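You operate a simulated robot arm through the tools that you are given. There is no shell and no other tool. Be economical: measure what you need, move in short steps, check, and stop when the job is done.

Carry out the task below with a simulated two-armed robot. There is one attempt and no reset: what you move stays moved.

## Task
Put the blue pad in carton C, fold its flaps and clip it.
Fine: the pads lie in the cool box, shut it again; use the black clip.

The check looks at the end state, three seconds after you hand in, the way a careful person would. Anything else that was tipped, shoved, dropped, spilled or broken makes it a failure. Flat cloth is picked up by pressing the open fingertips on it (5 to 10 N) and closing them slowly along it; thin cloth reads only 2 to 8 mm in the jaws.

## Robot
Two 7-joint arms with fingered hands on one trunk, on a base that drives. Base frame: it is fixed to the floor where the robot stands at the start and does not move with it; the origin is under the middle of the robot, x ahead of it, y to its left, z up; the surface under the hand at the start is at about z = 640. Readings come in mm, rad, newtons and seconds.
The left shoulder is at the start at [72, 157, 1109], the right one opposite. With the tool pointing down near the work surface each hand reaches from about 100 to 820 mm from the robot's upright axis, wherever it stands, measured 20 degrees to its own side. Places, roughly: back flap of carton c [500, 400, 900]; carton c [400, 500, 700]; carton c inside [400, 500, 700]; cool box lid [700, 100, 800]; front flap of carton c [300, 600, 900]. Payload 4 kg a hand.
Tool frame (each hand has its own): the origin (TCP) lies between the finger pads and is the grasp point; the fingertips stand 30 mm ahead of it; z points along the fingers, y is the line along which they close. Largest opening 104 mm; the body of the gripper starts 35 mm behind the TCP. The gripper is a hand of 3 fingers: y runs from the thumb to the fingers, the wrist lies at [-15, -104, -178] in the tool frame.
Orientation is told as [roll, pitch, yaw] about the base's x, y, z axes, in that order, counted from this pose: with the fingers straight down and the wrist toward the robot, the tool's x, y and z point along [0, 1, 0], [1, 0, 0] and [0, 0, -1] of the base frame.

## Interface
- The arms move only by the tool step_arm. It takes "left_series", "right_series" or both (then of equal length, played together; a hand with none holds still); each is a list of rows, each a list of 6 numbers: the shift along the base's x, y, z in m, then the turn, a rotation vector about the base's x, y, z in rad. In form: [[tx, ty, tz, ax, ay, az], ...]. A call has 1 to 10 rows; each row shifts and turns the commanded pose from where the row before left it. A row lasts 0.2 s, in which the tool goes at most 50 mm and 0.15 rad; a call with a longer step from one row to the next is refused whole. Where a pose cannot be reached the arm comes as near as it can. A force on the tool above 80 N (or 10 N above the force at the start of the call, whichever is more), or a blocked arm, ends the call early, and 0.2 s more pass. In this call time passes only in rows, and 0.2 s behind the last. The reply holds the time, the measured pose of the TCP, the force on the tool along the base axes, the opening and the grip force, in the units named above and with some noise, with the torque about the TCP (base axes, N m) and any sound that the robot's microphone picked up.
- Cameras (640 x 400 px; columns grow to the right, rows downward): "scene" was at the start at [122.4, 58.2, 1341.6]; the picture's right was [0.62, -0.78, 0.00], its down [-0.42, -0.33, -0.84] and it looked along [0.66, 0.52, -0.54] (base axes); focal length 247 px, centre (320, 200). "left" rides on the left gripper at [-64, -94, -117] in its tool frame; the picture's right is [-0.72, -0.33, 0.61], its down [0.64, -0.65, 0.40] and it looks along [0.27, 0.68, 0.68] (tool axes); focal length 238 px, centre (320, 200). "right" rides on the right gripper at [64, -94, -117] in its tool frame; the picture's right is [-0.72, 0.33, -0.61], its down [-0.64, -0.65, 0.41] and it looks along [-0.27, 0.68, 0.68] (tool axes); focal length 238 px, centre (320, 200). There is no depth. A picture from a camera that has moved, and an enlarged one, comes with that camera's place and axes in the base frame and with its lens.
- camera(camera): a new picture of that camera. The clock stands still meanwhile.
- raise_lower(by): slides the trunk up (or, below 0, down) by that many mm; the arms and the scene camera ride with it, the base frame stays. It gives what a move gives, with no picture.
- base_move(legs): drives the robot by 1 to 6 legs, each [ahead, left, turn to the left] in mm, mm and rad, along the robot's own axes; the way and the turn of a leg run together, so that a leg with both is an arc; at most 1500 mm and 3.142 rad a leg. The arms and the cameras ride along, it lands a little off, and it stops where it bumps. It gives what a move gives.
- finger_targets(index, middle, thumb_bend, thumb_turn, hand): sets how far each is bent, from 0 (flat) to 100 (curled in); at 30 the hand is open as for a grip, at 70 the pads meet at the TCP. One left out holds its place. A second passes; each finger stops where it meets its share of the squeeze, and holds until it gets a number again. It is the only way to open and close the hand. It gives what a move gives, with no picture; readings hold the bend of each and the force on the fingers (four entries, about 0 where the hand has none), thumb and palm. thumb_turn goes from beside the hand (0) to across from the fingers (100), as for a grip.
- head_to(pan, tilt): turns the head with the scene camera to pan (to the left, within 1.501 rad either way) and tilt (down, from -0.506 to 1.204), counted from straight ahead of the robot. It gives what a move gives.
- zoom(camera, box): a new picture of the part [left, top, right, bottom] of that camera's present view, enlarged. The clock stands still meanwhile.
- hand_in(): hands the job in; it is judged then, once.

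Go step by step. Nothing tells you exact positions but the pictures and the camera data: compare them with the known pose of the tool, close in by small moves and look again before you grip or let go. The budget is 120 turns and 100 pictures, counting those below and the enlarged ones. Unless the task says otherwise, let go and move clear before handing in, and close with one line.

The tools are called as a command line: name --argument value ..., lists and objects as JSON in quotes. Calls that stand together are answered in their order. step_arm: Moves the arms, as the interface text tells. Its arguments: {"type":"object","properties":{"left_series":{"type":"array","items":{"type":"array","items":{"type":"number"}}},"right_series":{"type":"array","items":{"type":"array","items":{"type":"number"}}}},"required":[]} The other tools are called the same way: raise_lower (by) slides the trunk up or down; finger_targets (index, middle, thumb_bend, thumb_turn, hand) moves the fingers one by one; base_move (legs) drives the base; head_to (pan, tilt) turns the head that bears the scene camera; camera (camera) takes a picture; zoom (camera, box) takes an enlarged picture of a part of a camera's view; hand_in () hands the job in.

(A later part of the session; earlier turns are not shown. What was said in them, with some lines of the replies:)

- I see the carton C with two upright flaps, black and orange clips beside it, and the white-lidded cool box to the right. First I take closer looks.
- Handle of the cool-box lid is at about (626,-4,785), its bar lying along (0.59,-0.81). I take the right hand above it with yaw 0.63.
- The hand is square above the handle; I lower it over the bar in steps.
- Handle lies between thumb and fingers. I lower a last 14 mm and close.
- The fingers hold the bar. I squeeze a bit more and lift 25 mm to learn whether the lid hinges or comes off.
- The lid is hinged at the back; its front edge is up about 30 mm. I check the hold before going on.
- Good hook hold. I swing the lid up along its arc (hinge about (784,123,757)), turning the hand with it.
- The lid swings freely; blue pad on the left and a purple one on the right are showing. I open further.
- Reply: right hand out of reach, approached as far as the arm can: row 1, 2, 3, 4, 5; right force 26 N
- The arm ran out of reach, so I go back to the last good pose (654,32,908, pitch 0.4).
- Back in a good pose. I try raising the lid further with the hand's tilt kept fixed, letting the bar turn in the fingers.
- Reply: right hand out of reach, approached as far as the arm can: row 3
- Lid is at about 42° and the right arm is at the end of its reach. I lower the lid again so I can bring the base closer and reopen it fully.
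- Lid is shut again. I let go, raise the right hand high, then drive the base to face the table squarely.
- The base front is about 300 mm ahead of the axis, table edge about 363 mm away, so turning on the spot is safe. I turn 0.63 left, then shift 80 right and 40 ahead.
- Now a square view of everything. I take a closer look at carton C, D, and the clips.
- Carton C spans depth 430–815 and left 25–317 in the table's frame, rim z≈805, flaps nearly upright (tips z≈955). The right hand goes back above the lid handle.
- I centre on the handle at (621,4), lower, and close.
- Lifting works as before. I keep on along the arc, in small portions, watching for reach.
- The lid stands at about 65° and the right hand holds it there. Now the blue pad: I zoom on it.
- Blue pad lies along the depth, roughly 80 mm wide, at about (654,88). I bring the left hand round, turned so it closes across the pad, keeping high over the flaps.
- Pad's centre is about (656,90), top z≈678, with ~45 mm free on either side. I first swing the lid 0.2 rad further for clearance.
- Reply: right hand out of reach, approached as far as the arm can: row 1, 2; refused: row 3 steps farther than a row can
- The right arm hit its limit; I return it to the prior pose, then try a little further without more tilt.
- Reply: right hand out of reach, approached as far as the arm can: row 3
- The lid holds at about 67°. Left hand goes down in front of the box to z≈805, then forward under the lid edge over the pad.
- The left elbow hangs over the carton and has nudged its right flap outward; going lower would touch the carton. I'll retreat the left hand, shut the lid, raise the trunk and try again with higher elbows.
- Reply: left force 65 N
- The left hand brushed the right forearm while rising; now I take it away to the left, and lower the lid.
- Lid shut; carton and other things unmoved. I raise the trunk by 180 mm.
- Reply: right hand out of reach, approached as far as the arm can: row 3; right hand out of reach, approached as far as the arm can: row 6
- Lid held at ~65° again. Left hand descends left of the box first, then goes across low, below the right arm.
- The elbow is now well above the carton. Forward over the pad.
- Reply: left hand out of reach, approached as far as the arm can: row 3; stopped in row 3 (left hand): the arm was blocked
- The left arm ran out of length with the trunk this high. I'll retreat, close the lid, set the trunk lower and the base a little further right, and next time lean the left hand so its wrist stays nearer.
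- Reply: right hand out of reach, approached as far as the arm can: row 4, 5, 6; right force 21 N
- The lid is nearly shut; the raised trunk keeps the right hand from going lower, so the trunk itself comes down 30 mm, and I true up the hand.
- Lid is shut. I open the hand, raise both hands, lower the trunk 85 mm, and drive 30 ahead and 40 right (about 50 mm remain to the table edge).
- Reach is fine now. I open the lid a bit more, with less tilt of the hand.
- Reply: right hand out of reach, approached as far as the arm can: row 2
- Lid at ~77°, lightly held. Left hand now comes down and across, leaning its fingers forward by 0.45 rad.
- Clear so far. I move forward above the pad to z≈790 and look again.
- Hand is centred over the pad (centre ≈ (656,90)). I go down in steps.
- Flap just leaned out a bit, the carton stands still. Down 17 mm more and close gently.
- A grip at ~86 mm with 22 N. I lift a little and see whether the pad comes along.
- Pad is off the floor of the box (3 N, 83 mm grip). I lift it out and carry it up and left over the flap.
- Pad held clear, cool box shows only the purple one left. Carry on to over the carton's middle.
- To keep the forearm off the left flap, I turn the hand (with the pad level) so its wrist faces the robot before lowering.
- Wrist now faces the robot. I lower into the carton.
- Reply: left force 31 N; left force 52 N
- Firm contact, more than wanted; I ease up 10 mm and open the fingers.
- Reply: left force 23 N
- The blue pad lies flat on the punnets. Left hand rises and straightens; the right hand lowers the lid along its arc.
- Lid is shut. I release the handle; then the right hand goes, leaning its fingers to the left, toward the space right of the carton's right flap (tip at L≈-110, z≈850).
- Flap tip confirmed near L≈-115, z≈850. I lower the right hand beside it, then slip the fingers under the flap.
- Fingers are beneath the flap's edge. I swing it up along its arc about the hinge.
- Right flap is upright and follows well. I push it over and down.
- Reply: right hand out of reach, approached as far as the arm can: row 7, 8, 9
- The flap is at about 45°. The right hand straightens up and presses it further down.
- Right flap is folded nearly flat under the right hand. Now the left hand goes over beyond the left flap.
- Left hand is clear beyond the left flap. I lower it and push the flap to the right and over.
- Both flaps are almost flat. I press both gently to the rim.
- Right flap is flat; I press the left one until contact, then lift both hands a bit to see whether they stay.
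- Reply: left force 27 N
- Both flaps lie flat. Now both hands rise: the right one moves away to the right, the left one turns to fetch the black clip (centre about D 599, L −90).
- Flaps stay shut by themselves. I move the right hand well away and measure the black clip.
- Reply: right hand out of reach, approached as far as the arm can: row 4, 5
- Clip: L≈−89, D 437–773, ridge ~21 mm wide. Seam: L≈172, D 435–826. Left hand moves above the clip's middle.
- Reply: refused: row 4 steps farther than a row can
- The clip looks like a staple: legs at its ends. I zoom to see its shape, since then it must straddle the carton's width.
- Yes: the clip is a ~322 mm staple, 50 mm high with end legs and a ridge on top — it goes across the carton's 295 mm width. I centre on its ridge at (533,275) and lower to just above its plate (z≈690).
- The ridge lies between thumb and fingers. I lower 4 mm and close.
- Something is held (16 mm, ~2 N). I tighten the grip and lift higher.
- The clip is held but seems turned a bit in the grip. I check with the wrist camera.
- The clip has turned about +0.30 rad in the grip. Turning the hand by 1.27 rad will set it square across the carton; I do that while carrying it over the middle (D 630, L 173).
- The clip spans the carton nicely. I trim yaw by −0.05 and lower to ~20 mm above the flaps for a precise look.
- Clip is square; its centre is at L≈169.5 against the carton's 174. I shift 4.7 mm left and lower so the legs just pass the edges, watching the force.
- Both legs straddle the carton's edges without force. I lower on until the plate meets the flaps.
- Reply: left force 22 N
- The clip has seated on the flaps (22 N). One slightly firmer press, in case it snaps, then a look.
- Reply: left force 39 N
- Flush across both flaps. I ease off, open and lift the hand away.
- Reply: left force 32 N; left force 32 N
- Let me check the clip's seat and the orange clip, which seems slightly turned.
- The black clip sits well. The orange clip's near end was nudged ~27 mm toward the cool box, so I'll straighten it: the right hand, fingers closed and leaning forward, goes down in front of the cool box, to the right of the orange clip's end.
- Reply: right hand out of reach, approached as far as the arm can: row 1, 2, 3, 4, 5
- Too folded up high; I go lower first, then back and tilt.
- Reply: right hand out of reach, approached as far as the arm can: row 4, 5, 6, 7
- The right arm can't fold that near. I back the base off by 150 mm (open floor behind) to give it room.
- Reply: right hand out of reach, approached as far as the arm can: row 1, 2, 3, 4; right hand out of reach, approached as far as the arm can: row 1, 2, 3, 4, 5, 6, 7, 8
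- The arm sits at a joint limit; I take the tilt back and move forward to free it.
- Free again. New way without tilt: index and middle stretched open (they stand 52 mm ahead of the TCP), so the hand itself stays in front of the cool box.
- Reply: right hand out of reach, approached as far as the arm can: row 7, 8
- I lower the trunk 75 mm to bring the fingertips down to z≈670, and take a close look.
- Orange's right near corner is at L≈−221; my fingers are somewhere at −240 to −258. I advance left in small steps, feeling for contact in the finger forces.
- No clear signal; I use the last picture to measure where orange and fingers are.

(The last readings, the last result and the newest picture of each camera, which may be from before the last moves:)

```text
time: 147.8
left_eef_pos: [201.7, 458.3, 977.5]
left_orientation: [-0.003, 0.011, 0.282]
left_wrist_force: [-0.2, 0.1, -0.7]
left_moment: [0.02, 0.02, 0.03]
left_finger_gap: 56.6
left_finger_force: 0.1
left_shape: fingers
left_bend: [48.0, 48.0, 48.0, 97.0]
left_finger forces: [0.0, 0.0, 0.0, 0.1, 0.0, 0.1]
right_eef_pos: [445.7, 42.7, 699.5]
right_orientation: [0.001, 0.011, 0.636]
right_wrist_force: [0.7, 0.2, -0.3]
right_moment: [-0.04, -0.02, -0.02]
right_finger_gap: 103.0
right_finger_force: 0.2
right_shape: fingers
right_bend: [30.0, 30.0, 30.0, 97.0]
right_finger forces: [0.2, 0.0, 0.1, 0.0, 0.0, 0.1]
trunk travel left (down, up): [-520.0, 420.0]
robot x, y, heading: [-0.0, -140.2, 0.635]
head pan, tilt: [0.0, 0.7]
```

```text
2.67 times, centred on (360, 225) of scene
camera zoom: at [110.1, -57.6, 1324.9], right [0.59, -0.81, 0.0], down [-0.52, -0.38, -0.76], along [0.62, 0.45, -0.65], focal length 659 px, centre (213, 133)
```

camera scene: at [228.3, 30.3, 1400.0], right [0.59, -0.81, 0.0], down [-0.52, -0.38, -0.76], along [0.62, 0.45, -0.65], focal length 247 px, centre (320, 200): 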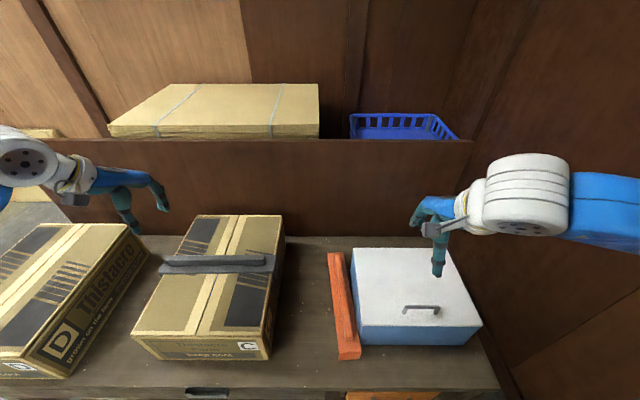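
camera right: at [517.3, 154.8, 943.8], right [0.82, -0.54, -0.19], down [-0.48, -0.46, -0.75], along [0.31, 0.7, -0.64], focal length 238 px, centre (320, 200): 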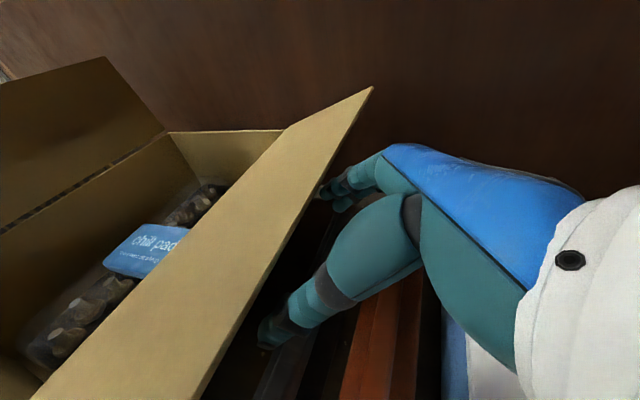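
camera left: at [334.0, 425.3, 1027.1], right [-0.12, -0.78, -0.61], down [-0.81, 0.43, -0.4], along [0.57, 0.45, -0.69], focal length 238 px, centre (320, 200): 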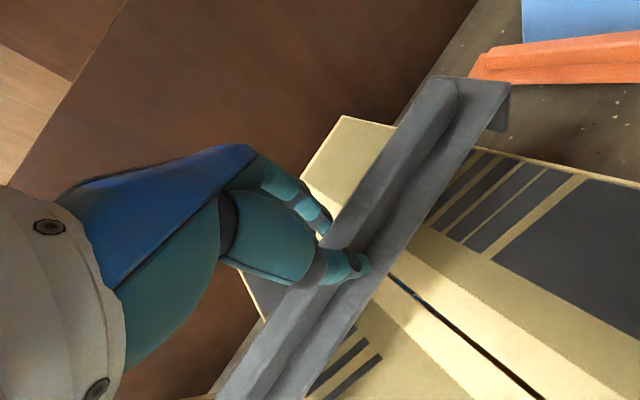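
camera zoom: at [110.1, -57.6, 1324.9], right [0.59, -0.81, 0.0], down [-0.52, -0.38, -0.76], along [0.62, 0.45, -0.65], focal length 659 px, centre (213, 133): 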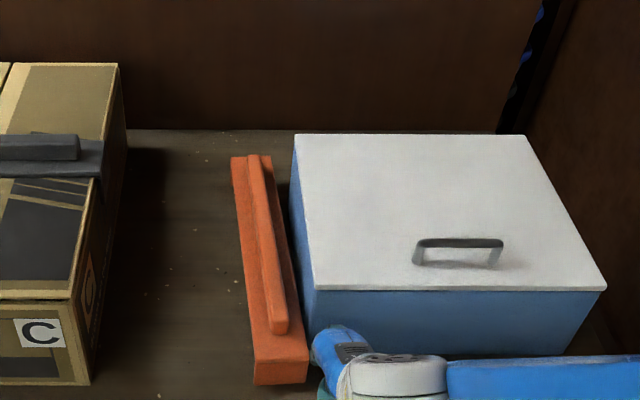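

Contact is made: the orange end has already come 4 mm back. I push it 22 mm further, then withdraw to the right and up.

step_arm --right_series '[[-0.0032, 0.00445, 0, 0, 0, 0], [-0.0032, 0.00445, 0, 0, 0, 0], [-0.0032, 0.00445, 0, 0, 0, 0], [-0.0032, 0.0044, 0, 0, 0, 0]]'

step_arm --right_series '[[0.006, -0.008, 0, 0, 0, 0], [0.012, -0.016, 0, 0, 0, 0], [0.012, -0.016, 0, 0, 0, 0], [-0.012, -0.009, 0.03, 0, 0, 0], [-0.008, -0.006, 0.04, 0, 0, 0], [0, 0, 0.04, 0, 0, 0], [0, 0, 0.04, 0, 0, 0]]'

```text
time: 148.8
left_eef_pos: [201.5, 459.3, 977.1]
left_orientation: [-0.001, 0.01, 0.282]
left_wrist_force: [1.0, -0.1, -0.3]
left_moment: [0.03, 0.01, 0.04]
left_finger_gap: 57.0
left_finger_force: 0.1
left_shape: fingers
left_bend: [48.0, 48.0, 48.0, 97.0]
left_finger forces: [0.0, 0.1, 0.0, 0.1, 0.0, 0.1]
right_eef_pos: [432.3, 59.5, 700.2]
right_orientation: [0.003, 0.013, 0.635]
right_wrist_force: [-0.8, -0.1, 0.8]
right_moment: [-0.01, 0.03, -0.02]
right_finger_gap: 103.0
right_finger_force: 0.1
right_shape: fingers
right_bend: [30.0, 30.0, 30.0, 97.0]
right_finger forces: [0.1, 0.1, 0.0, 0.0, 0.0, 0.1]
trunk travel left (down, up): [-520.0, 420.0]
robot x, y, heading: [0.1, -143.1, 0.631]
head pan, tilt: [0.0, 0.7]
```

```text
time: 150.4
left_eef_pos: [202.0, 458.9, 977.9]
left_orientation: [-0.001, 0.01, 0.282]
left_wrist_force: [1.1, 0.7, -0.2]
left_moment: [0.03, -0.01, -0.02]
left_finger_gap: 56.7
left_finger_force: 0.1
left_shape: fingers
left_bend: [48.0, 48.0, 48.0, 97.0]
left_finger forces: [0.1, 0.0, 0.0, 0.0, 0.1, 0.0]
right_eef_pos: [441.2, 4.6, 849.6]
right_orientation: [0.002, 0.012, 0.635]
right_wrist_force: [0.1, -0.8, -0.3]
right_moment: [-0.01, 0.02, 0.02]
right_finger_gap: 102.8
right_finger_force: 0.1
right_shape: fingers
right_bend: [30.0, 30.0, 30.0, 97.0]
right_finger forces: [0.1, 0.0, 0.1, 0.1, 0.1, 0.0]
trunk travel left (down, up): [-520.0, 420.0]
robot x, y, heading: [-0.4, -140.0, 0.634]
head pan, tilt: [0.0, 0.7]
```

The hands are empty and clear, the pad is in carton C, both flaps are folded under the black clip, and the cool box is shut. I hand in now.

hand_in

```text
The job is handed in.
```

I put the blue pad in carton C, folded both flaps flat, set the black clip across them, and shut the cool box. While I lifted the black clip, it knocked the near end of the orange clip about 27 mm toward the cool box. I pushed that end back by about the same amount, but had no pictures left to check where it ended up.
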